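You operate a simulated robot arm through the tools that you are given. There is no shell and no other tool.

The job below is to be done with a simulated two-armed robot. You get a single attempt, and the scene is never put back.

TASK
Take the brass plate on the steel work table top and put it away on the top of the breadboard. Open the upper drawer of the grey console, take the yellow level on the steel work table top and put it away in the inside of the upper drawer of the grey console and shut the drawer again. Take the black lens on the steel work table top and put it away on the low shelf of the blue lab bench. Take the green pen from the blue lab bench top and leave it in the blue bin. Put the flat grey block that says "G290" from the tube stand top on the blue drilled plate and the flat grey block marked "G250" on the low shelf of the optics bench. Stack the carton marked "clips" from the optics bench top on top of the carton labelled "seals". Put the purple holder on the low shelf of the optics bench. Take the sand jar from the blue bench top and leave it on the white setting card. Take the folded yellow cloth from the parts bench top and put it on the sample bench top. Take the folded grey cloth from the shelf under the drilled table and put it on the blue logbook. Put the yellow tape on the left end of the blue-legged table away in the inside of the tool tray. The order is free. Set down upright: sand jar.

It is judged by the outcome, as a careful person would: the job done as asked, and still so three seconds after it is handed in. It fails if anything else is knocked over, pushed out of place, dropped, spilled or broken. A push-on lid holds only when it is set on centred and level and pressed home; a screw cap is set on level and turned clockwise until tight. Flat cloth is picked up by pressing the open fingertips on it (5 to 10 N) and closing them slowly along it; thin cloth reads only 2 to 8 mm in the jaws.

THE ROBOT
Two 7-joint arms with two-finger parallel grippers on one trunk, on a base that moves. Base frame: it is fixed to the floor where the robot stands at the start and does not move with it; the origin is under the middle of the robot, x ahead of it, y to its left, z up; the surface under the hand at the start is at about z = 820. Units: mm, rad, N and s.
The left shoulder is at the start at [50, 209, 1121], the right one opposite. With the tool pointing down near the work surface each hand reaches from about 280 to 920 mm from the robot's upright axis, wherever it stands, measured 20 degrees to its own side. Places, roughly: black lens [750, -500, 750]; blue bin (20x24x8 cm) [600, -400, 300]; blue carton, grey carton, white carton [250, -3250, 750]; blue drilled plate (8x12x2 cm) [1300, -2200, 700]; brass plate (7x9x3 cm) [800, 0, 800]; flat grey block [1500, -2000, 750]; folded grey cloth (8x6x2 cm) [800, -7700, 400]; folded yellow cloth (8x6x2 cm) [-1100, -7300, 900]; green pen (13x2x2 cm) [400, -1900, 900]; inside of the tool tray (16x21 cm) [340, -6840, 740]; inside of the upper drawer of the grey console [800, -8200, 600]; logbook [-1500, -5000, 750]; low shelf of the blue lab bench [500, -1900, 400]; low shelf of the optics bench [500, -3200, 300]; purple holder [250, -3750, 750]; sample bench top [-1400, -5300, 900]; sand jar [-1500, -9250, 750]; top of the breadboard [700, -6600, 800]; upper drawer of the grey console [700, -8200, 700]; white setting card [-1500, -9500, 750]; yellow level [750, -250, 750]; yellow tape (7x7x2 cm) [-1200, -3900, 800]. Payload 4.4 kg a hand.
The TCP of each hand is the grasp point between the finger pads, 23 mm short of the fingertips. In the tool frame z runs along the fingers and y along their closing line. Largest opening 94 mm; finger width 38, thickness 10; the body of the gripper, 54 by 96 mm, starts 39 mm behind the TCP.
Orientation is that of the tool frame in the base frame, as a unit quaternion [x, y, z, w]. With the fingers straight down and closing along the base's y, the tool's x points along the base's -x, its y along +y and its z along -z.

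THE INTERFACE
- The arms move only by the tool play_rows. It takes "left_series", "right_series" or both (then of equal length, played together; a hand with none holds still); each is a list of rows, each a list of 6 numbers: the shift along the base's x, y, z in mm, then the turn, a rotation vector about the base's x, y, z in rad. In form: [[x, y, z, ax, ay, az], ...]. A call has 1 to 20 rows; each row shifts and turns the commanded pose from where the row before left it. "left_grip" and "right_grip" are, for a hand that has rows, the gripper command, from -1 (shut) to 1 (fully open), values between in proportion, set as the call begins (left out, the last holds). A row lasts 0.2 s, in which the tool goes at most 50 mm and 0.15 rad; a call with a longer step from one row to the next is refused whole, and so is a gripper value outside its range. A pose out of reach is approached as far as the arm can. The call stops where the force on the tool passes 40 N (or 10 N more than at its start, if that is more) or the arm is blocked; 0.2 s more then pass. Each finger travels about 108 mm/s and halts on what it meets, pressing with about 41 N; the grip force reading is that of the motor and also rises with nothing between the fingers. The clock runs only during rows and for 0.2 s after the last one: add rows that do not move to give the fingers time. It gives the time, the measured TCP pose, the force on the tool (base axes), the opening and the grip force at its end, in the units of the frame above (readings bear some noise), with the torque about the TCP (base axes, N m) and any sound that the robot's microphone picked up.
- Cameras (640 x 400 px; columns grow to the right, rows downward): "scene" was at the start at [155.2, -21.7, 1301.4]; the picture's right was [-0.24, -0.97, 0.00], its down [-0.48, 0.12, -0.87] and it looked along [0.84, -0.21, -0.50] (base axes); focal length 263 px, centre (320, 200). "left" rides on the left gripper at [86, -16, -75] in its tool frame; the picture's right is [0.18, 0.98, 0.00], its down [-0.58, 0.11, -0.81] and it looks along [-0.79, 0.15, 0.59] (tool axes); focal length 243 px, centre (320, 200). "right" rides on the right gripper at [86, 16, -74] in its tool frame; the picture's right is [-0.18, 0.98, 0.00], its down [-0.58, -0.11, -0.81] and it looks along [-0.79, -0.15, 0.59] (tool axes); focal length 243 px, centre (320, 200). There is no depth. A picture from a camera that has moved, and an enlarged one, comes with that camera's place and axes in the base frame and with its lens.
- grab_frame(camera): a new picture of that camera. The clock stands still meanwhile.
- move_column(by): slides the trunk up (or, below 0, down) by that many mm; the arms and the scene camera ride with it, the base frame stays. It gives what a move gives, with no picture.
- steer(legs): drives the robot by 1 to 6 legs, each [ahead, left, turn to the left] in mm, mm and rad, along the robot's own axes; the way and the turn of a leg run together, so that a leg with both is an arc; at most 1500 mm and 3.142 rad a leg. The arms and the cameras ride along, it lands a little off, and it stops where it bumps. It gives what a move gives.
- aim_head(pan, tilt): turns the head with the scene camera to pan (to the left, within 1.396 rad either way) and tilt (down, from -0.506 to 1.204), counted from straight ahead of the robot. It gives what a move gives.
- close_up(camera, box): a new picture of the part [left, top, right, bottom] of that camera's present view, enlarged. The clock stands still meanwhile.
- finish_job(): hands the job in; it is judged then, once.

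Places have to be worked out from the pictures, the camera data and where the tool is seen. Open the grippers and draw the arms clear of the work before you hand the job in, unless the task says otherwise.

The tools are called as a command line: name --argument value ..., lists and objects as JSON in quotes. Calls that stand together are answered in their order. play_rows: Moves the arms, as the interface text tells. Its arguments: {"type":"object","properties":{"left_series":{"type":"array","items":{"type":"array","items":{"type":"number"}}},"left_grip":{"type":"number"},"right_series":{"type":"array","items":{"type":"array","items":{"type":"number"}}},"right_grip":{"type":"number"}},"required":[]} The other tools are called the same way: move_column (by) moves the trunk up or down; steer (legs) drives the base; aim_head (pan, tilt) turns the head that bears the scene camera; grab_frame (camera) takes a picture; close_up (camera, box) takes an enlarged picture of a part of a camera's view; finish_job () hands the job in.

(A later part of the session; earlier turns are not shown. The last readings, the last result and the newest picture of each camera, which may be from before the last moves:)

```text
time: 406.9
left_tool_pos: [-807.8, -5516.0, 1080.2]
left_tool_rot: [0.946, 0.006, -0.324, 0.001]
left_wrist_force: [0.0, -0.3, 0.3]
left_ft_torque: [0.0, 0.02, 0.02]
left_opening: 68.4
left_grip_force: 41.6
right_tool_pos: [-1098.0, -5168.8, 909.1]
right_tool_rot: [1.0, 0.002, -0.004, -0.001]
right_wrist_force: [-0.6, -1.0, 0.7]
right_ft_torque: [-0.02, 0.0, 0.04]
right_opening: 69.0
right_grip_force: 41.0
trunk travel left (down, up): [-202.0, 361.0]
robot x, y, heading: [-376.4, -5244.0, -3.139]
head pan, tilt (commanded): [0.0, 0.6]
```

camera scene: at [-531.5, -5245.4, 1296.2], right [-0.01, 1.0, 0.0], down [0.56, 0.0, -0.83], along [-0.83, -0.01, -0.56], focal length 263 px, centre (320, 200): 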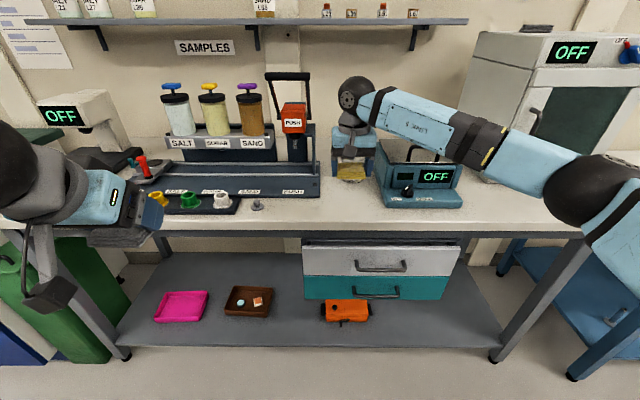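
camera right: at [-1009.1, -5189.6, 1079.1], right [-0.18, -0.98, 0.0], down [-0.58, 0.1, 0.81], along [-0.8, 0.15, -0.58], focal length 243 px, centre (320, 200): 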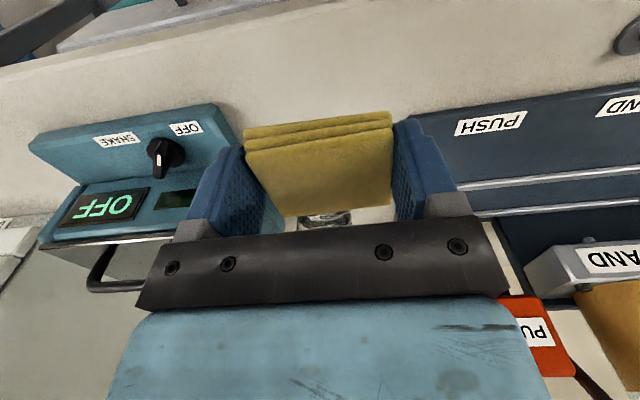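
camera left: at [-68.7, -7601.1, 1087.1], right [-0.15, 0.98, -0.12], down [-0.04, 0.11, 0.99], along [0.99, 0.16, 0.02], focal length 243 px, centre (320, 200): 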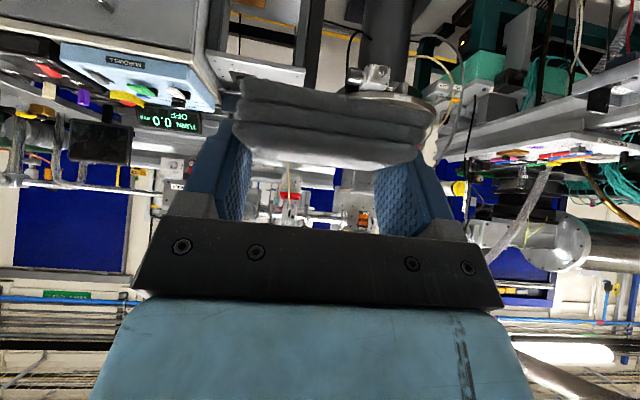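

play_rows --right_series '[[0, 0, -2, 0, 0, 0], [0, 0, -2, 0, 0, 0], [0, 0, 0, 0, 0, 0]]'

play_rows --right_series '[[0, 0, -2, 0, 0, 0], [0, 0, -2, 0, 0, 0], [0, 0, 0, 0, 0, 0]]'

close_up --camera "scene" --box '[280, 130, 440, 230]'

```text
time: 407.7
left_tool_pos: [-808.3, -5513.5, 1080.5]
left_tool_rot: [0.946, 0.005, -0.325, 0.0]
left_wrist_force: [-0.2, 0.0, -0.5]
left_ft_torque: [0.02, 0.01, -0.01]
left_opening: 68.5
left_grip_force: 40.6
right_tool_pos: [-1096.6, -5168.8, 905.0]
right_tool_rot: [1.0, 0.003, -0.004, -0.003]
right_wrist_force: [1.0, -0.4, -0.4]
right_ft_torque: [-0.05, 0.03, 0.01]
right_opening: 68.5
right_grip_force: 41.5
trunk travel left (down, up): [-202.0, 361.0]
robot x, y, heading: [-373.5, -5244.0, -3.135]
head pan, tilt (commanded): [0.0, 0.6]
```

```text
time: 408.5
left_tool_pos: [-807.4, -5513.7, 1079.6]
left_tool_rot: [0.946, 0.005, -0.325, 0.0]
left_wrist_force: [0.6, 0.6, 0.1]
left_ft_torque: [-0.01, 0.02, 0.02]
left_opening: 68.6
left_grip_force: 40.4
right_tool_pos: [-1099.2, -5168.1, 900.7]
right_tool_rot: [1.0, 0.003, -0.003, -0.002]
right_wrist_force: [-0.3, 0.4, -0.5]
right_ft_torque: [0.02, 0.04, -0.03]
right_opening: 68.8
right_grip_force: 40.9
trunk travel left (down, up): [-202.0, 361.0]
robot x, y, heading: [-378.8, -5246.9, -3.135]
head pan, tilt (commanded): [0.0, 0.6]
```

```text
4.00 times, centred on (360, 180) of scene
camera zoom: at [-532.0, -5246.3, 1296.1], right [-0.01, 1.0, 0.0], down [0.56, 0.0, -0.83], along [-0.83, -0.01, -0.56], focal length 1052 px, centre (160, 280)
```

zoom: 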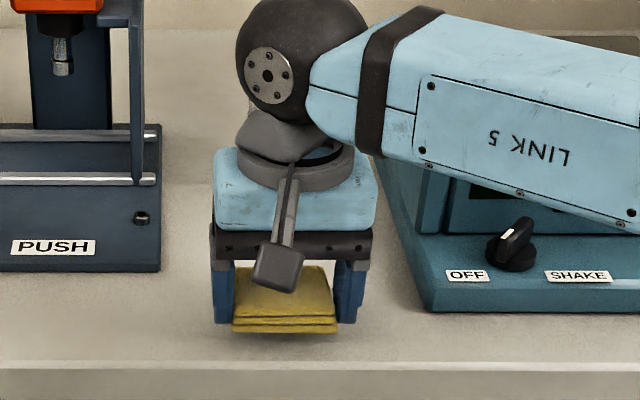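

play_rows --right_series '[[0, 0, -4, 0, 0, 0], [0, 0, -3, 0, 0, 0], [0, 0, -3, 0, 0, 0], [0, 0, 0, 0, 0, 0]]'

play_rows --right_series '[[0, 0, -3, 0, 0, 0], [0, 0, -2, 0, 0, 0], [0, 0, 0, 0, 0, 0]]'

grab_frame --camera "scene"

```text
time: 409.5
left_tool_pos: [-807.9, -5515.1, 1080.8]
left_tool_rot: [0.946, 0.005, -0.325, 0.0]
left_wrist_force: [-0.7, 0.7, 0.4]
left_ft_torque: [0.01, 0.0, -0.02]
left_opening: 68.6
left_grip_force: 41.6
right_tool_pos: [-1097.6, -5168.4, 892.1]
right_tool_rot: [1.0, 0.002, -0.003, -0.001]
right_wrist_force: [-0.1, -0.4, -0.4]
right_ft_torque: [0.04, -0.01, 0.03]
right_opening: 68.7
right_grip_force: 41.3
trunk travel left (down, up): [-202.0, 361.0]
robot x, y, heading: [-375.3, -5246.1, -3.137]
head pan, tilt (commanded): [0.0, 0.6]
```

```text
time: 410.3
left_tool_pos: [-807.8, -5515.0, 1080.7]
left_tool_rot: [0.946, 0.005, -0.325, 0.0]
left_wrist_force: [0.3, 0.1, 0.5]
left_ft_torque: [-0.02, 0.01, 0.0]
left_opening: 68.6
left_grip_force: 40.9
right_tool_pos: [-1096.5, -5168.1, 885.8]
right_tool_rot: [1.0, 0.002, -0.003, -0.002]
right_wrist_force: [0.3, 0.3, -0.6]
right_ft_torque: [-0.01, -0.01, 0.01]
right_opening: 68.7
right_grip_force: 40.6
trunk travel left (down, up): [-202.0, 361.0]
robot x, y, heading: [-374.3, -5248.2, -3.137]
head pan, tilt (commanded): [0.0, 0.6]
```

```text
taken
camera scene: at [-532.0, -5246.3, 1296.1], right [-0.01, 1.0, 0.0], down [0.56, 0.0, -0.83], along [-0.83, -0.01, -0.56], focal length 263 px, centre (320, 200)
```

scene: 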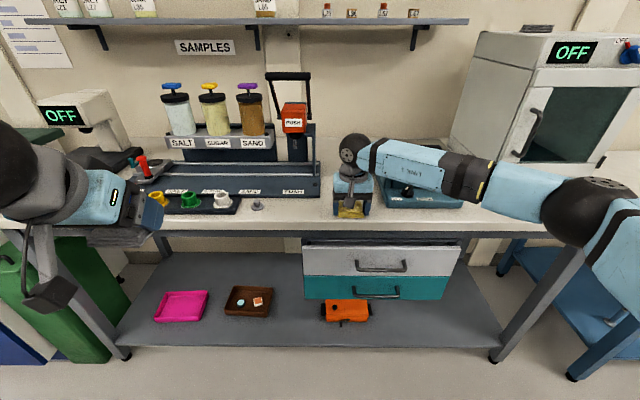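

close_up --camera "scene" --box '[310, 160, 410, 240]'

close_up --camera "right" --box '[160, 0, 480, 200]'

```text
5.00 times, centred on (360, 200) of scene
camera zoom: at [-532.0, -5246.3, 1296.1], right [-0.01, 1.0, 0.0], down [0.56, 0.0, -0.83], along [-0.83, -0.01, -0.56], focal length 1315 px, centre (120, 200)
```

zoom: 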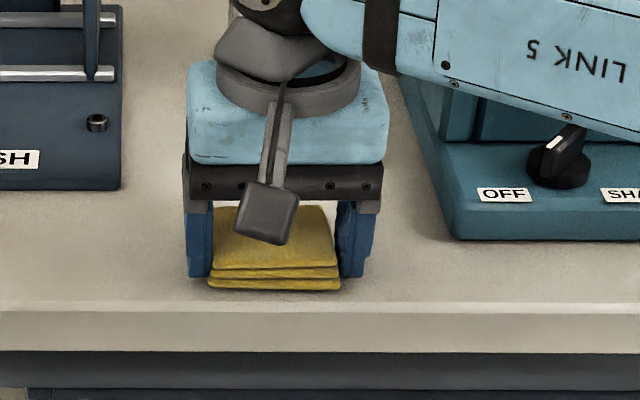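

```text
2.00 times, centred on (320, 100) of right
camera zoom: at [-1010.6, -5183.7, 960.8], right [-0.18, -0.98, 0.0], down [-0.58, 0.1, 0.81], along [-0.8, 0.15, -0.59], focal length 485 px, centre (320, 400)
```

zoom: 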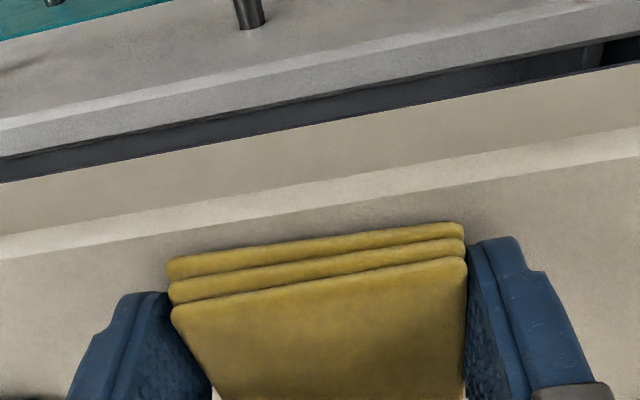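

The cloth is just above the bench but close to its front edge. I move it 25 mm further in and then lower until it touches.

play_rows --right_series '[[-13, 0, 0, 0, 0, 0], [-12, 0, 0, 0, 0, 0], [0, 0, -2, 0, 0, 0], [0, 0, -2, 0, 0, 0], [0, 0, 0, 0, 0, 0]]'

play_rows --right_series '[[0, 0, -2, 0, 0, 0], [0, 0, -2, 0, 0, 0], [0, 0, 0, 0, 0, 0]]'

play_rows --right_series '[[0, 0, -2, 0, 0, 0], [0, 0, -2, 0, 0, 0], [0, 0, 0, 0, 0, 0]]'

```text
time: 411.5
left_tool_pos: [-807.3, -5515.6, 1081.1]
left_tool_rot: [0.946, 0.004, -0.324, 0.0]
left_wrist_force: [-0.2, -0.4, 0.1]
left_ft_torque: [-0.01, 0.01, 0.0]
left_opening: 68.8
left_grip_force: 41.0
right_tool_pos: [-1122.9, -5169.8, 882.8]
right_tool_rot: [1.0, 0.003, -0.004, -0.001]
right_wrist_force: [-1.1, 0.3, 2.1]
right_ft_torque: [-0.04, -0.02, -0.04]
right_opening: 68.8
right_grip_force: 41.1
trunk travel left (down, up): [-202.0, 361.0]
robot x, y, heading: [-376.1, -5247.2, -3.134]
head pan, tilt (commanded): [0.0, 0.6]
```

```text
time: 412.3
left_tool_pos: [-806.5, -5515.2, 1082.6]
left_tool_rot: [0.945, 0.005, -0.326, 0.0]
left_wrist_force: [0.6, -0.8, -0.4]
left_ft_torque: [0.04, -0.03, -0.01]
left_opening: 68.9
left_grip_force: 40.8
right_tool_pos: [-1123.1, -5169.3, 882.1]
right_tool_rot: [1.0, 0.002, -0.007, 0.0]
right_wrist_force: [-14.6, 0.7, 25.0]
right_ft_torque: [-0.73, -0.14, -0.19]
right_opening: 68.7
right_grip_force: 41.3
trunk travel left (down, up): [-202.0, 361.0]
robot x, y, heading: [-376.8, -5245.5, -3.137]
head pan, tilt (commanded): [0.0, 0.6]
```

```text
time: 412.8
left_tool_pos: [-806.7, -5513.8, 1081.0]
left_tool_rot: [0.946, 0.005, -0.325, 0.0]
left_wrist_force: [0.3, 0.6, -0.4]
left_ft_torque: [0.03, 0.01, 0.0]
left_opening: 68.8
left_grip_force: 40.8
right_tool_pos: [-1123.8, -5168.8, 883.0]
right_tool_rot: [1.0, 0.002, -0.008, 0.001]
right_wrist_force: [5.6, -0.1, 11.1]
right_ft_torque: [0.38, -0.31, -0.23]
right_opening: 68.8
right_grip_force: 40.8
trunk travel left (down, up): [-202.0, 361.0]
robot x, y, heading: [-374.3, -5243.0, -3.133]
head pan, tilt (commanded): [0.0, 0.6]
stopped in row 2 (right hand): the force on the tool passed its limit at 43 N (the readings are from after the stop); the commanded pose is now the measured one
```

The cloth is down on the bench (z≈860). I release and lift the hand away.

play_rows --right_series '[[0, 0, 1, 0, 0, 0], [0, 0, 0, 0, 0, 0], [0, 0, 0, 0, 0, 0], [0, 0, 0, 0, 0, 0]]' --right_grip 0.85

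play_rows --right_series '[[0, 0, 10, 0, 0, 0], [0, 0, 25, 0, 0, 0], [0, 0, 35, 0, 0, 0], [0, 0, 40, 0, 0, 0]]'

grab_frame --camera "right"

close_up --camera "scene" --box '[280, 130, 440, 230]'

```text
time: 413.8
left_tool_pos: [-805.9, -5515.0, 1081.9]
left_tool_rot: [0.945, 0.005, -0.326, -0.001]
left_wrist_force: [-0.1, 0.7, 0.6]
left_ft_torque: [0.0, -0.01, 0.02]
left_opening: 68.6
left_grip_force: 41.0
right_tool_pos: [-1124.2, -5169.9, 883.9]
right_tool_rot: [1.0, 0.002, -0.007, 0.0]
right_wrist_force: [2.5, -6.4, 9.6]
right_ft_torque: [-0.13, -0.27, 0.11]
right_opening: 85.2
right_grip_force: 0.1
trunk travel left (down, up): [-202.0, 361.0]
robot x, y, heading: [-374.5, -5246.4, -3.135]
head pan, tilt (commanded): [0.0, 0.6]
```

```text
time: 414.8
left_tool_pos: [-806.3, -5515.5, 1079.9]
left_tool_rot: [0.946, 0.005, -0.325, 0.0]
left_wrist_force: [1.4, -0.9, -0.1]
left_ft_torque: [-0.03, 0.03, -0.04]
left_opening: 68.8
left_grip_force: 41.1
right_tool_pos: [-1123.2, -5168.7, 992.1]
right_tool_rot: [1.0, 0.001, -0.007, -0.001]
right_wrist_force: [0.2, 0.3, -0.2]
right_ft_torque: [0.02, 0.02, 0.0]
right_opening: 87.3
right_grip_force: 0.1
trunk travel left (down, up): [-202.0, 361.0]
robot x, y, heading: [-378.0, -5247.4, -3.135]
head pan, tilt (commanded): [0.0, 0.6]
```

```text
taken
camera right: at [-1036.1, -5184.8, 1066.6], right [-0.18, -0.98, 0.0], down [-0.57, 0.11, 0.81], along [-0.8, 0.15, -0.58], focal length 243 px, centre (320, 200)
```

right: 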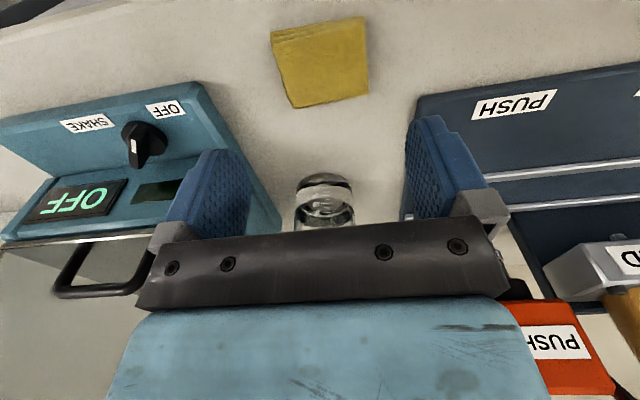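

```text
4.00 times, centred on (360, 180) of scene
camera zoom: at [-531.4, -5246.7, 1296.1], right [-0.01, 1.0, 0.0], down [0.56, 0.0, -0.83], along [-0.83, -0.01, -0.56], focal length 1052 px, centre (160, 280)
```

zoom: 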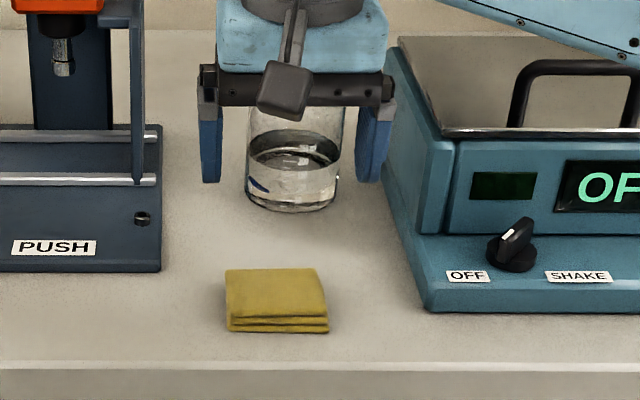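

The yellow cloth lies flat on the sample bench. I tuck the right arm and look to the right for the blue logbook.

play_rows --right_series '[[37, 26, 20, 0, 0, 0], [37, 26, 20, 0, 0, 0], [37, 26, 20, 0, 0, 0], [37, 26, 20, 0, 0, 0], [37, 26, 20, 0, 0, 0], [37, 26, 15, 0, 0, 0], [37, 26, 10, 0, 0, 0], [37, 26, 5, 0, 0, 0], [37, 26, 0, 0, 0, 0], [37, 26, 0, 0, 0, 0]]'

steer --legs '[[0, -500, -0.006]]'

aim_head --pan -0.2 --tilt 0.5

grab_frame --camera "scene"

```text
time: 417.0
left_tool_pos: [-806.4, -5514.6, 1081.3]
left_tool_rot: [0.945, 0.004, -0.326, 0.0]
left_wrist_force: [-0.7, 0.2, -0.4]
left_ft_torque: [-0.02, 0.04, 0.0]
left_opening: 68.9
left_grip_force: 41.2
right_tool_pos: [-752.7, -4908.9, 1122.5]
right_tool_rot: [1.0, 0.002, -0.006, 0.0]
right_wrist_force: [0.0, 0.1, 0.7]
right_ft_torque: [0.0, 0.0, 0.01]
right_opening: 86.9
right_grip_force: 0.0
trunk travel left (down, up): [-202.0, 361.0]
robot x, y, heading: [-374.0, -5247.1, -3.136]
head pan, tilt (commanded): [0.0, 0.6]
```

```text
time: 421.9
left_tool_pos: [-810.7, -5002.9, 1081.4]
left_tool_rot: [0.946, 0.002, -0.324, 0.0]
left_wrist_force: [0.7, -0.1, -1.3]
left_ft_torque: [-0.03, 0.01, 0.0]
left_opening: 68.6
left_grip_force: 41.6
right_tool_pos: [-755.4, -4399.1, 1121.7]
right_tool_rot: [1.0, -0.001, -0.006, 0.0]
right_wrist_force: [-0.8, 0.0, 0.0]
right_ft_torque: [0.01, -0.01, 0.02]
right_opening: 87.2
right_grip_force: 0.0
trunk travel left (down, up): [-202.0, 361.0]
robot x, y, heading: [-378.1, -4735.3, -3.143]
head pan, tilt (commanded): [0.0, 0.6]
```

```text
time: 422.7
left_tool_pos: [-811.0, -5003.8, 1080.9]
left_tool_rot: [0.946, 0.002, -0.325, -0.001]
left_wrist_force: [0.7, 1.0, -0.6]
left_ft_torque: [0.04, 0.01, 0.05]
left_opening: 68.9
left_grip_force: 41.1
right_tool_pos: [-755.3, -4399.5, 1122.6]
right_tool_rot: [1.0, -0.001, -0.007, 0.0]
right_wrist_force: [-0.2, 0.8, -0.2]
right_ft_torque: [0.01, -0.01, 0.01]
right_opening: 86.7
right_grip_force: 0.0
trunk travel left (down, up): [-202.0, 361.0]
robot x, y, heading: [-376.6, -4740.1, -3.138]
head pan, tilt (commanded): [-0.201, 0.499]
```

```text
taken
camera scene: at [-534.9, -4719.0, 1305.1], right [0.2, 0.98, 0.0], down [0.47, -0.09, -0.88], along [-0.86, 0.17, -0.48], focal length 263 px, centre (320, 200)
```

scene: 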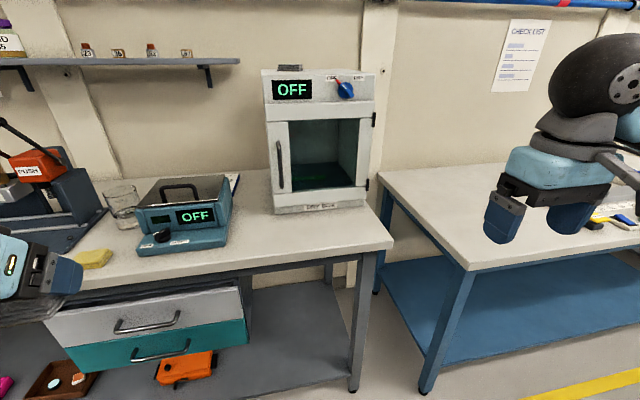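

close_up --camera "scene" --box '[120, 140, 300, 252]'

aim_head --pan -0.8 --tilt 0.5

grab_frame --camera "scene"

```text
3.56 times, centred on (210, 196) of scene
camera zoom: at [-534.9, -4719.0, 1305.1], right [0.2, 0.98, 0.0], down [0.47, -0.09, -0.88], along [-0.86, 0.17, -0.48], focal length 935 px, centre (711, 214)
```

zoom: 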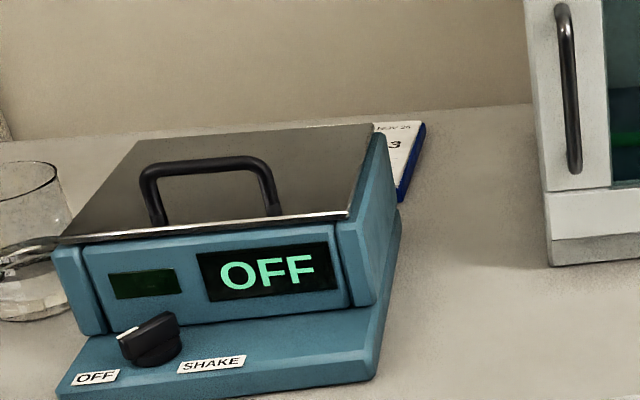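

```text
time: 423.7
left_tool_pos: [-811.0, -5003.7, 1079.3]
left_tool_rot: [0.946, 0.002, -0.324, -0.001]
left_wrist_force: [0.3, 0.0, 0.2]
left_ft_torque: [-0.01, -0.03, -0.04]
left_opening: 68.9
left_grip_force: 40.3
right_tool_pos: [-755.3, -4399.9, 1123.0]
right_tool_rot: [1.0, -0.001, -0.007, 0.0]
right_wrist_force: [-0.4, -0.6, -0.5]
right_ft_torque: [-0.01, -0.02, 0.04]
right_opening: 87.0
right_grip_force: 0.0
trunk travel left (down, up): [-202.0, 361.0]
robot x, y, heading: [-375.4, -4737.3, -3.138]
head pan, tilt (commanded): [-0.799, 0.499]
```

```text
taken
camera scene: at [-509.3, -4671.8, 1305.1], right [0.72, 0.7, 0.0], down [0.33, -0.34, -0.88], along [-0.61, 0.63, -0.48], focal length 263 px, centre (320, 200)
```

scene: 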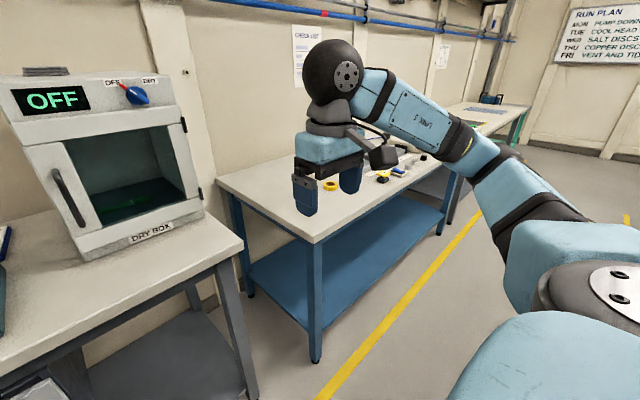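

The dark-blue logbook lies behind the shaker at about x −1500, its right edge near y −4866. I raise the trunk and drive closer to look over the shaker.

move_column --by 280

steer --legs '[[0, 160, 0], [290, 0, 0]]'

aim_head --pan 0.0 --tilt 0.9

grab_frame --camera "scene"

```text
time: 426.5
left_tool_pos: [-811.9, -5002.8, 1360.6]
left_tool_rot: [0.946, 0.002, -0.325, -0.001]
left_wrist_force: [-0.4, 0.3, -1.1]
left_ft_torque: [0.0, 0.01, 0.0]
left_opening: 68.9
left_grip_force: 40.6
right_tool_pos: [-755.3, -4399.3, 1403.4]
right_tool_rot: [1.0, -0.001, -0.007, 0.0]
right_wrist_force: [0.0, -1.0, 0.4]
right_ft_torque: [-0.02, -0.03, 0.02]
right_opening: 86.9
right_grip_force: 0.1
trunk travel left (down, up): [-482.0, 81.0]
robot x, y, heading: [-380.0, -4735.4, -3.138]
head pan, tilt (commanded): [-0.799, 0.499]
```

```text
time: 430.1
left_tool_pos: [-1097.8, -5161.8, 1360.9]
left_tool_rot: [0.945, 0.002, -0.326, -0.001]
left_wrist_force: [0.0, 0.0, 0.0]
left_ft_torque: [-0.02, -0.02, 0.0]
left_opening: 68.7
left_grip_force: 40.6
right_tool_pos: [-1042.5, -4557.7, 1403.7]
right_tool_rot: [1.0, 0.0, -0.008, 0.0]
right_wrist_force: [-0.5, -0.5, 0.3]
right_ft_torque: [-0.02, 0.0, 0.02]
right_opening: 87.3
right_grip_force: 0.1
trunk travel left (down, up): [-482.0, 81.0]
robot x, y, heading: [-664.6, -4891.3, -3.135]
head pan, tilt (commanded): [-0.799, 0.499]
```

```text
time: 431.2
left_tool_pos: [-1100.1, -5161.3, 1362.1]
left_tool_rot: [0.946, 0.003, -0.324, -0.001]
left_wrist_force: [0.3, 0.0, 0.5]
left_ft_torque: [-0.03, -0.03, -0.04]
left_opening: 68.7
left_grip_force: 40.5
right_tool_pos: [-1044.3, -4556.9, 1401.5]
right_tool_rot: [1.0, 0.0, -0.007, 0.0]
right_wrist_force: [0.1, -1.0, -0.1]
right_ft_torque: [0.0, 0.02, -0.01]
right_opening: 87.3
right_grip_force: 0.0
trunk travel left (down, up): [-482.0, 81.0]
robot x, y, heading: [-667.7, -4893.8, -3.138]
head pan, tilt (commanded): [0.0, 0.901]
```

```text
taken
camera scene: at [-809.4, -4894.3, 1551.3], right [0.0, 1.0, 0.0], down [0.78, 0.0, -0.62], along [-0.62, 0.0, -0.78], focal length 263 px, centre (320, 200)
```

scene: 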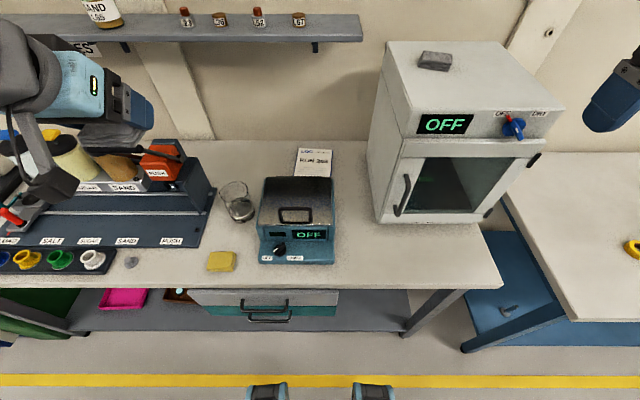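

close_up --camera "scene" --box '[230, 130, 390, 230]'

close_up --camera "scene" --box '[480, 120, 640, 320]'

```text
4.00 times, centred on (310, 180) of scene
camera zoom: at [-809.4, -4894.3, 1551.3], right [0.0, 1.0, 0.0], down [0.78, 0.0, -0.62], along [-0.62, 0.0, -0.78], focal length 1052 px, centre (360, 280)
```

zoom: 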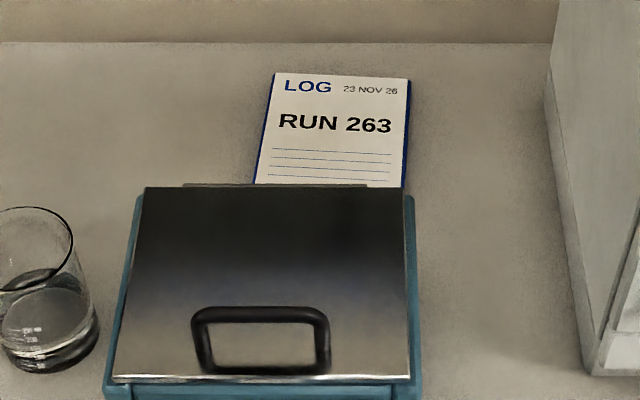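

```text
2.00 times, centred on (560, 220) of scene
camera zoom: at [-809.4, -4894.3, 1551.3], right [0.0, 1.0, 0.0], down [0.78, 0.0, -0.62], along [-0.62, 0.0, -0.78], focal length 526 px, centre (-160, 160)
```

zoom: 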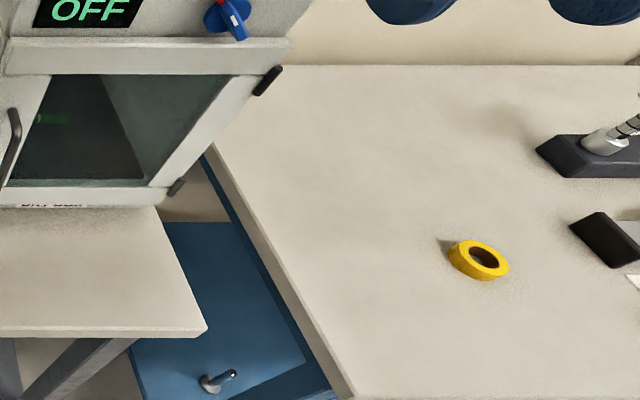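

The logbook (white page "LOG RUN 263" with blue cover) lies behind the shaker: x −1610…≈−1440, y −4981…−4845. I shift the robot so the left arm reaches over the shaker to it, and lower the trunk by 100 mm.

steer --legs '[[20, -135, 0]]'

move_column --by -100

play_rows --left_series '[[-40, 17, -10, 0, 0, 0], [-40, 17, -15, 0, 0, 0], [-40, 17, -15, 0, 0, 0], [-40, 17, -15, 0, 0, 0], [-40, 17, -15, 0, 0, 0], [-40, 17, -15, 0, 0, 0], [-40, 15, -15, 0, 0, 0]]'

grab_frame --camera "scene"

grab_frame --camera "left"

```text
time: 433.1
left_tool_pos: [-1119.0, -5030.2, 1360.2]
left_tool_rot: [0.946, 0.004, -0.324, -0.001]
left_wrist_force: [-0.6, -0.1, -0.1]
left_ft_torque: [-0.02, -0.01, 0.02]
left_opening: 68.5
left_grip_force: 40.9
right_tool_pos: [-1064.6, -4425.9, 1401.8]
right_tool_rot: [1.0, 0.001, -0.006, 0.0]
right_wrist_force: [0.5, 0.0, -0.1]
right_ft_torque: [-0.01, -0.04, -0.03]
right_opening: 87.2
right_grip_force: 0.1
trunk travel left (down, up): [-482.0, 81.0]
robot x, y, heading: [-686.3, -4758.4, -3.133]
head pan, tilt (commanded): [0.0, 0.901]
```

```text
time: 434.4
left_tool_pos: [-1119.6, -5028.5, 1260.8]
left_tool_rot: [0.946, 0.005, -0.324, 0.0]
left_wrist_force: [-0.1, 1.3, -0.9]
left_ft_torque: [0.0, -0.04, -0.02]
left_opening: 68.6
left_grip_force: 41.0
right_tool_pos: [-1064.5, -4425.3, 1303.0]
right_tool_rot: [1.0, 0.001, -0.007, -0.001]
right_wrist_force: [-0.3, -0.6, -0.4]
right_ft_torque: [0.01, 0.0, -0.01]
right_opening: 87.0
right_grip_force: 0.0
trunk travel left (down, up): [-382.0, 181.0]
robot x, y, heading: [-681.7, -4758.6, -3.133]
head pan, tilt (commanded): [0.0, 0.901]
```

```text
time: 436.0
left_tool_pos: [-1399.0, -4910.4, 1158.8]
left_tool_rot: [0.945, 0.003, -0.326, -0.001]
left_wrist_force: [-0.5, 0.0, 0.1]
left_ft_torque: [0.0, 0.01, -0.02]
left_opening: 68.9
left_grip_force: 41.0
right_tool_pos: [-1065.4, -4424.6, 1301.0]
right_tool_rot: [1.0, 0.001, -0.006, 0.0]
right_wrist_force: [-0.6, -0.6, -0.8]
right_ft_torque: [0.0, 0.01, 0.01]
right_opening: 87.3
right_grip_force: 0.1
trunk travel left (down, up): [-382.0, 181.0]
robot x, y, heading: [-684.6, -4761.3, -3.139]
head pan, tilt (commanded): [0.0, 0.901]
```

```text
taken
camera scene: at [-830.9, -4760.6, 1451.1], right [-0.01, 1.0, 0.0], down [0.78, 0.0, -0.62], along [-0.62, 0.0, -0.78], focal length 263 px, centre (320, 200)
```

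scene: 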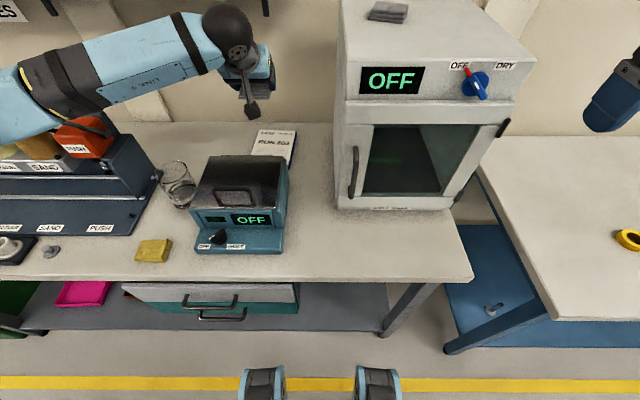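

```text
taken
camera left: at [-1286.6, -4893.1, 1165.0], right [0.15, -0.98, -0.12], down [0.04, -0.11, 0.99], along [-0.99, -0.16, 0.02], focal length 243 px, centre (320, 200)
```

left: 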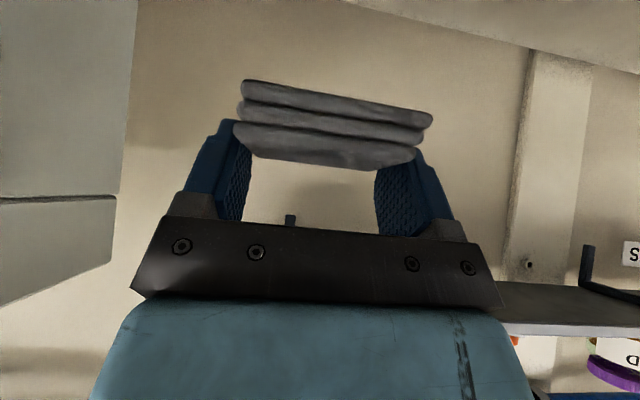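

play_rows --left_series '[[-26, 0, -32, 0, 0, 0], [-26, 0, -32, 0, 0, 0], [-26, -1, -32, 0, 0, 0], [-26, -1, -32, 0, 0, 0], [-26, -1, -30, 0, 0, 0], [0, 0, 0, 0, 0, 0]]'

grab_frame --camera "scene"

grab_frame --camera "left"

```text
time: 437.4
left_tool_pos: [-1527.6, -4914.7, 1004.0]
left_tool_rot: [0.946, 0.004, -0.325, 0.0]
left_wrist_force: [0.1, -0.4, 0.4]
left_ft_torque: [0.0, 0.01, 0.01]
left_opening: 68.3
left_grip_force: 40.6
right_tool_pos: [-1063.8, -4426.5, 1302.7]
right_tool_rot: [1.0, 0.0, -0.008, 0.0]
right_wrist_force: [0.2, 0.1, -0.4]
right_ft_torque: [-0.01, 0.03, 0.01]
right_opening: 86.9
right_grip_force: 0.1
trunk travel left (down, up): [-382.0, 181.0]
robot x, y, heading: [-687.7, -4764.2, -3.136]
head pan, tilt (commanded): [0.0, 0.901]
```

```text
taken
camera scene: at [-828.9, -4762.0, 1451.4], right [-0.01, 1.0, 0.0], down [0.78, 0.0, -0.62], along [-0.62, 0.0, -0.78], focal length 263 px, centre (320, 200)
```

scene: 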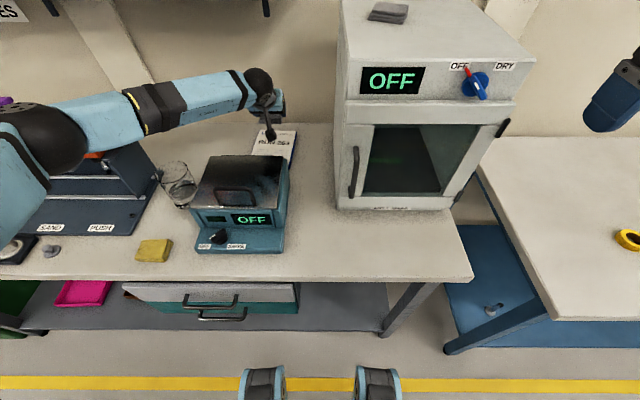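

```text
taken
camera left: at [-1415.6, -4897.8, 1008.3], right [0.15, -0.98, -0.12], down [0.04, -0.11, 0.99], along [-0.99, -0.16, 0.02], focal length 243 px, centre (320, 200)
```

left: 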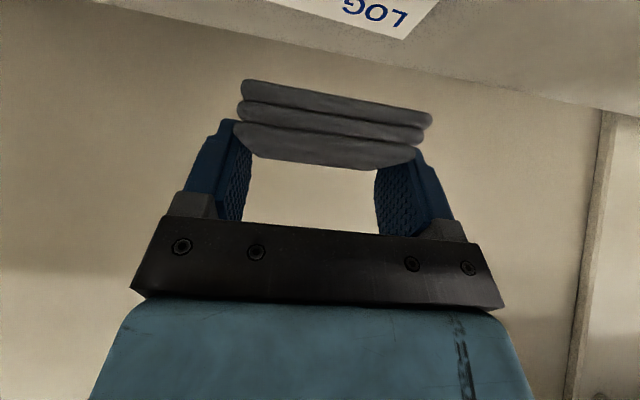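

The cloth is over the logbook. Before lowering I check the clearance between the hand camera and the shaker's back.

close_up --camera "scene" --box '[180, 70, 340, 170]'

close_up --camera "scene" --box '[180, 130, 340, 260]'

```text
4.00 times, centred on (260, 120) of scene
camera zoom: at [-828.9, -4762.0, 1451.4], right [-0.01, 1.0, 0.0], down [0.78, 0.0, -0.62], along [-0.62, 0.0, -0.78], focal length 1052 px, centre (560, 520)
```

zoom: 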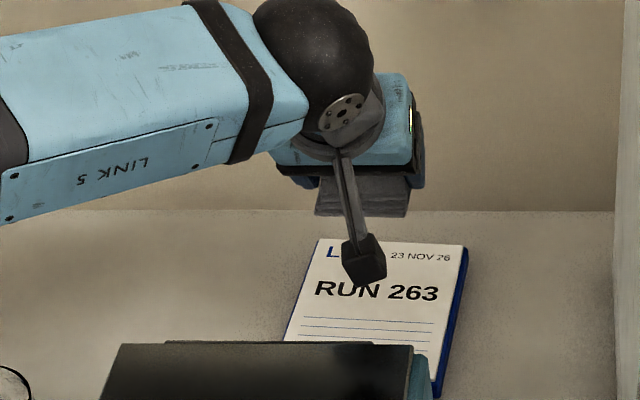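

```text
3.08 times, centred on (260, 195) of scene
camera zoom: at [-828.9, -4762.0, 1451.4], right [-0.01, 1.0, 0.0], down [0.78, 0.0, -0.62], along [-0.62, 0.0, -0.78], focal length 809 px, centre (505, 215)
```

zoom: 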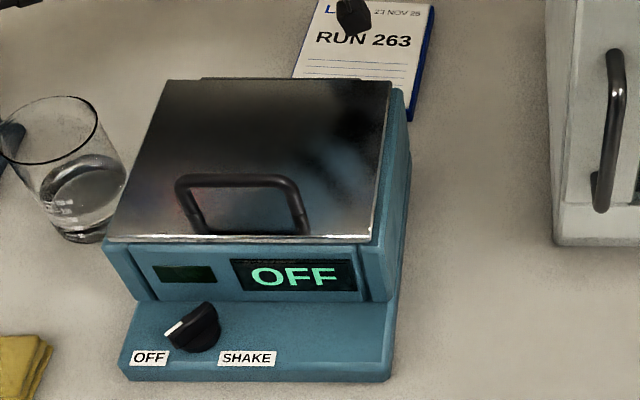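

The shaker's back is at x≈-1379 and the book extends to −1408, so I shift 22 mm further back for camera clearance, then lower.

play_rows --left_series '[[-11, 0, 0, 0, 0, 0], [-11, 0, -5, 0, 0, 0], [0, 0, -20, 0, 0, 0], [0, 0, -20, 0, 0, 0], [0, 0, -15, 0, 0, 0], [0, 0, 0, 0, 0, 0]]'

close_up --camera "scene" --box '[180, 70, 340, 170]'

grab_frame --camera "left"

```text
time: 438.8
left_tool_pos: [-1551.3, -4914.5, 942.8]
left_tool_rot: [0.946, 0.005, -0.324, 0.0]
left_wrist_force: [-1.1, -0.6, -0.6]
left_ft_torque: [0.03, 0.04, 0.0]
left_opening: 68.5
left_grip_force: 41.3
right_tool_pos: [-1065.5, -4425.4, 1302.4]
right_tool_rot: [1.0, 0.001, -0.007, -0.001]
right_wrist_force: [-0.3, 0.9, -0.1]
right_ft_torque: [-0.01, 0.01, -0.01]
right_opening: 86.9
right_grip_force: 0.1
trunk travel left (down, up): [-382.0, 181.0]
robot x, y, heading: [-685.5, -4763.0, -3.135]
head pan, tilt (commanded): [0.0, 0.901]
```

```text
4.00 times, centred on (260, 120) of scene
camera zoom: at [-829.5, -4761.7, 1451.3], right [-0.01, 1.0, 0.0], down [0.78, 0.0, -0.62], along [-0.62, 0.0, -0.78], focal length 1052 px, centre (560, 520)
```

zoom: 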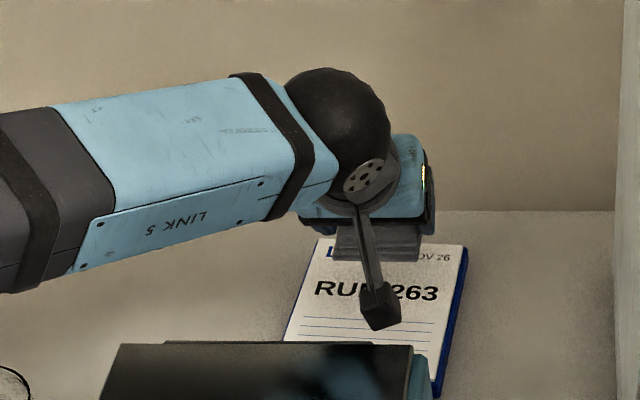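

```text
taken
camera left: at [-1438.9, -4897.1, 949.1], right [0.15, -0.98, -0.12], down [0.04, -0.11, 0.99], along [-0.99, -0.16, 0.02], focal length 243 px, centre (320, 200)
```

left: 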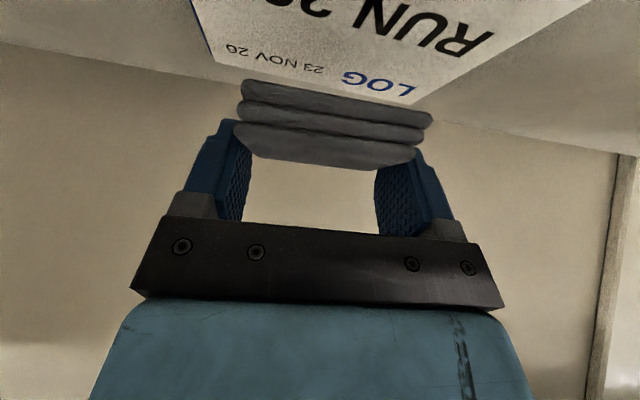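

play_rows --left_series '[[0, 0, -6, 0, 0, 0], [0, 0, -6, 0, 0, 0], [0, 0, -5, 0, 0, 0], [0, 0, 0, 0, 0, 0]]'

play_rows --left_series '[[0, 0, -3, 0, 0, 0], [0, 0, -3, 0, 0, 0], [0, 0, 0, 0, 0, 0]]'

close_up --camera "left" --box '[180, 0, 500, 200]'

```text
time: 439.8
left_tool_pos: [-1551.2, -4915.6, 925.1]
left_tool_rot: [0.946, 0.004, -0.324, 0.0]
left_wrist_force: [0.7, -0.9, 0.0]
left_ft_torque: [-0.01, -0.02, -0.01]
left_opening: 68.7
left_grip_force: 40.7
right_tool_pos: [-1064.8, -4425.9, 1303.0]
right_tool_rot: [1.0, 0.0, -0.007, 0.001]
right_wrist_force: [0.7, 0.8, -0.1]
right_ft_torque: [-0.01, 0.01, -0.01]
right_opening: 87.2
right_grip_force: 0.0
trunk travel left (down, up): [-382.0, 181.0]
robot x, y, heading: [-686.7, -4761.8, -3.132]
head pan, tilt (commanded): [0.0, 0.901]
```

```text
time: 440.6
left_tool_pos: [-1551.0, -4914.6, 919.3]
left_tool_rot: [0.946, 0.005, -0.325, 0.0]
left_wrist_force: [-0.4, -0.7, -0.3]
left_ft_torque: [0.0, 0.01, -0.01]
left_opening: 68.6
left_grip_force: 40.8
right_tool_pos: [-1064.9, -4425.6, 1302.8]
right_tool_rot: [1.0, 0.001, -0.007, 0.0]
right_wrist_force: [-0.2, -0.3, 0.3]
right_ft_torque: [-0.05, 0.01, 0.02]
right_opening: 87.2
right_grip_force: 0.2
trunk travel left (down, up): [-382.0, 181.0]
robot x, y, heading: [-683.5, -4760.9, -3.136]
head pan, tilt (commanded): [0.0, 0.901]
```

```text
2.00 times, centred on (340, 100) of left
camera zoom: at [-1438.9, -4897.9, 924.8], right [0.15, -0.98, -0.12], down [0.04, -0.11, 0.99], along [-0.99, -0.16, 0.02], focal length 485 px, centre (280, 400)
```

zoom: 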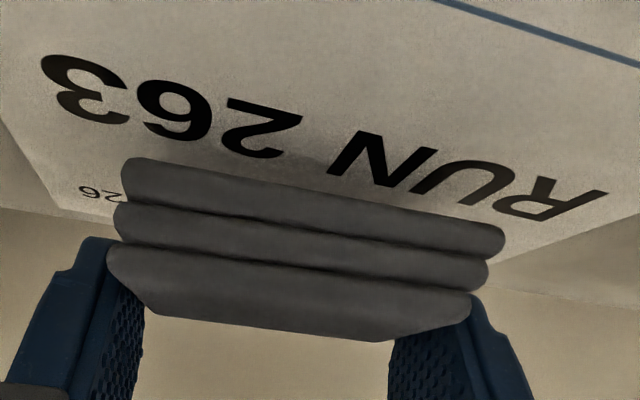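

play_rows --left_series '[[0, 0, -3, 0, 0, 0], [0, 0, -2, 0, 0, 0], [0, 0, 0, 0, 0, 0]]'

play_rows --left_series '[[0, 0, -2, 0, 0, 0], [0, 0, -2, 0, 0, 0], [0, 0, 0, 0, 0, 0]]'

```text
time: 441.4
left_tool_pos: [-1550.4, -4913.9, 914.9]
left_tool_rot: [0.946, 0.005, -0.325, 0.0]
left_wrist_force: [0.2, -0.3, 0.4]
left_ft_torque: [0.01, -0.01, -0.01]
left_opening: 68.6
left_grip_force: 41.0
right_tool_pos: [-1064.7, -4425.6, 1302.3]
right_tool_rot: [1.0, 0.001, -0.007, 0.0]
right_wrist_force: [-0.4, -0.1, -0.1]
right_ft_torque: [-0.01, 0.0, 0.01]
right_opening: 86.9
right_grip_force: 0.0
trunk travel left (down, up): [-382.0, 181.0]
robot x, y, heading: [-685.2, -4760.9, -3.136]
head pan, tilt (commanded): [0.0, 0.901]
```

```text
time: 442.2
left_tool_pos: [-1551.0, -4915.4, 910.7]
left_tool_rot: [0.946, 0.004, -0.325, 0.0]
left_wrist_force: [-0.2, 0.7, -0.5]
left_ft_torque: [0.0, -0.04, -0.01]
left_opening: 68.5
left_grip_force: 40.9
right_tool_pos: [-1064.3, -4425.4, 1303.3]
right_tool_rot: [1.0, 0.0, -0.007, 0.001]
right_wrist_force: [0.7, 0.2, 0.2]
right_ft_torque: [0.01, 0.03, -0.01]
right_opening: 87.1
right_grip_force: 0.1
trunk travel left (down, up): [-382.0, 181.0]
robot x, y, heading: [-687.7, -4762.3, -3.134]
head pan, tilt (commanded): [0.0, 0.901]
```

play_rows --left_series '[[0, 0, -2, 0, 0, 0], [0, 0, -2, 0, 0, 0], [0, 0, 0, 0, 0, 0]]'

play_rows --left_series '[[0, 0, -2, 0, 0, 0], [0, 0, -2, 0, 0, 0], [0, 0, 0, 0, 0, 0]]'

close_up --camera "left" --box '[180, 0, 500, 200]'

```text
time: 443.0
left_tool_pos: [-1551.7, -4915.1, 908.8]
left_tool_rot: [0.945, 0.005, -0.326, 0.0]
left_wrist_force: [-5.3, -2.1, 12.7]
left_ft_torque: [-0.52, 0.17, -0.17]
left_opening: 68.8
left_grip_force: 41.3
right_tool_pos: [-1063.4, -4424.0, 1302.3]
right_tool_rot: [1.0, 0.001, -0.007, -0.001]
right_wrist_force: [-0.3, 0.2, 0.3]
right_ft_torque: [-0.01, 0.0, -0.02]
right_opening: 87.1
right_grip_force: 0.1
trunk travel left (down, up): [-382.0, 181.0]
robot x, y, heading: [-691.7, -4758.1, -3.135]
head pan, tilt (commanded): [0.0, 0.901]
```

```text
time: 443.8
left_tool_pos: [-1550.0, -4915.2, 909.8]
left_tool_rot: [0.945, 0.005, -0.328, 0.0]
left_wrist_force: [-11.8, -3.9, 31.8]
left_ft_torque: [-0.88, 0.2, -0.33]
left_opening: 68.8
left_grip_force: 40.9
right_tool_pos: [-1061.6, -4424.5, 1304.0]
right_tool_rot: [1.0, 0.001, -0.008, -0.001]
right_wrist_force: [0.5, -0.6, -0.5]
right_ft_torque: [0.04, 0.02, 0.03]
right_opening: 87.1
right_grip_force: 0.2
trunk travel left (down, up): [-382.0, 181.0]
robot x, y, heading: [-688.1, -4760.5, -3.143]
head pan, tilt (commanded): [0.0, 0.901]
```

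```text
2.00 times, centred on (340, 100) of left
camera zoom: at [-1438.5, -4898.5, 914.1], right [0.15, -0.98, -0.12], down [0.05, -0.11, 0.99], along [-0.99, -0.16, 0.03], focal length 485 px, centre (280, 400)
```

zoom: 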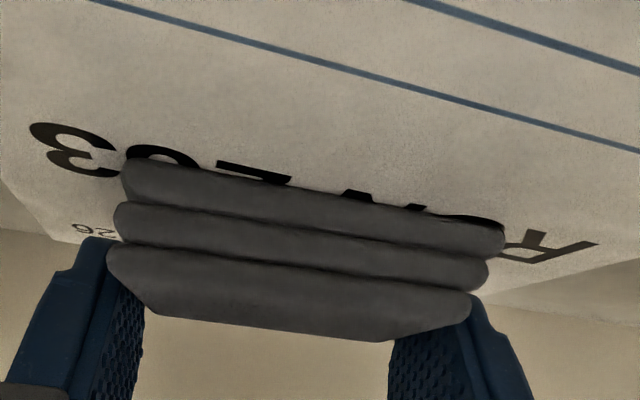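

The cloth rests on the page (32 N at the end). I ease up slightly, open the fingers and draw back up along the hand's axis.

play_rows --left_series '[[0, 0, 2, 0, 0, 0], [0, 0, 1, 0, 0, 0]]'

play_rows --left_series '[[0, 0, 0, 0, 0, 0], [0, 0, 0, 0, 0, 0], [0, 0, 0, 0, 0, 0], [0, 0, 0, 0, 0, 0]]' --left_grip 0.9

play_rows --left_series '[[5, 0, 12, 0, 0, 0], [12, 0, 25, 0, 0, 0], [15, 0, 30, 0, 0, 0], [15, 0, 35, 0, 0, 0], [20, 0, 35, 0, 0, 0]]'

grab_frame --camera "left"

close_up --camera "scene" --box '[180, 70, 340, 170]'

```text
time: 444.4
left_tool_pos: [-1549.5, -4915.4, 909.1]
left_tool_rot: [0.945, 0.005, -0.326, 0.001]
left_wrist_force: [-10.2, -2.9, 24.3]
left_ft_torque: [-0.71, 0.31, -0.21]
left_opening: 68.6
left_grip_force: 40.8
right_tool_pos: [-1061.5, -4425.2, 1304.1]
right_tool_rot: [1.0, 0.001, -0.008, 0.0]
right_wrist_force: [-0.2, -0.5, -0.2]
right_ft_torque: [-0.02, 0.03, 0.01]
right_opening: 87.2
right_grip_force: 0.1
trunk travel left (down, up): [-382.0, 181.0]
robot x, y, heading: [-689.8, -4759.2, -3.137]
head pan, tilt (commanded): [0.0, 0.901]
```

```text
time: 445.4
left_tool_pos: [-1548.4, -4914.7, 908.9]
left_tool_rot: [0.945, 0.004, -0.327, 0.0]
left_wrist_force: [2.9, 8.4, 22.1]
left_ft_torque: [-0.44, -0.12, 0.1]
left_opening: 85.2
left_grip_force: 0.0
right_tool_pos: [-1061.3, -4423.5, 1303.0]
right_tool_rot: [1.0, 0.0, -0.009, 0.001]
right_wrist_force: [0.1, -0.2, 0.0]
right_ft_torque: [-0.02, 0.0, 0.01]
right_opening: 87.3
right_grip_force: 0.1
trunk travel left (down, up): [-382.0, 181.0]
robot x, y, heading: [-686.2, -4760.4, -3.135]
head pan, tilt (commanded): [0.0, 0.901]
```

```text
time: 446.6
left_tool_pos: [-1483.8, -4916.2, 1044.9]
left_tool_rot: [0.945, 0.003, -0.326, 0.0]
left_wrist_force: [0.6, -0.3, 0.5]
left_ft_torque: [0.01, 0.0, 0.01]
left_opening: 89.0
left_grip_force: 0.0
right_tool_pos: [-1062.7, -4426.3, 1303.2]
right_tool_rot: [1.0, 0.001, -0.007, 0.0]
right_wrist_force: [-0.3, 0.3, -0.2]
right_ft_torque: [-0.02, 0.03, 0.01]
right_opening: 86.9
right_grip_force: 0.1
trunk travel left (down, up): [-382.0, 181.0]
robot x, y, heading: [-683.8, -4763.5, -3.138]
head pan, tilt (commanded): [0.0, 0.901]
```

```text
taken
camera left: at [-1370.2, -4898.2, 1050.5], right [0.15, -0.98, -0.12], down [0.04, -0.11, 0.99], along [-0.99, -0.15, 0.02], focal length 243 px, centre (320, 200)
```

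left: 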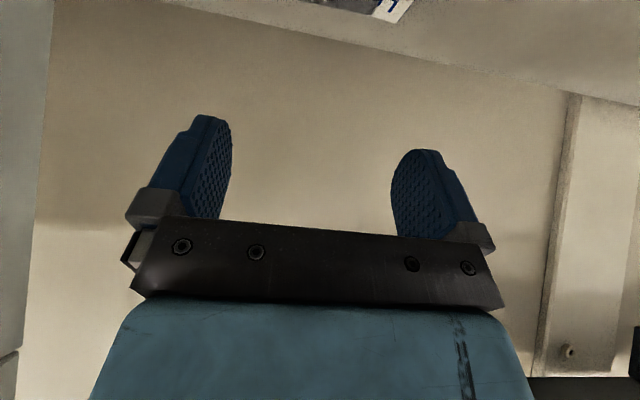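

```text
4.00 times, centred on (260, 120) of scene
camera zoom: at [-828.1, -4761.8, 1451.4], right [-0.01, 1.0, 0.0], down [0.78, 0.0, -0.62], along [-0.62, 0.0, -0.78], focal length 1052 px, centre (560, 520)
```

zoom: 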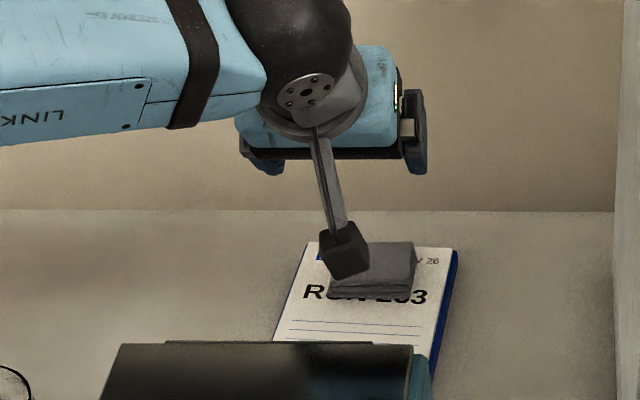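

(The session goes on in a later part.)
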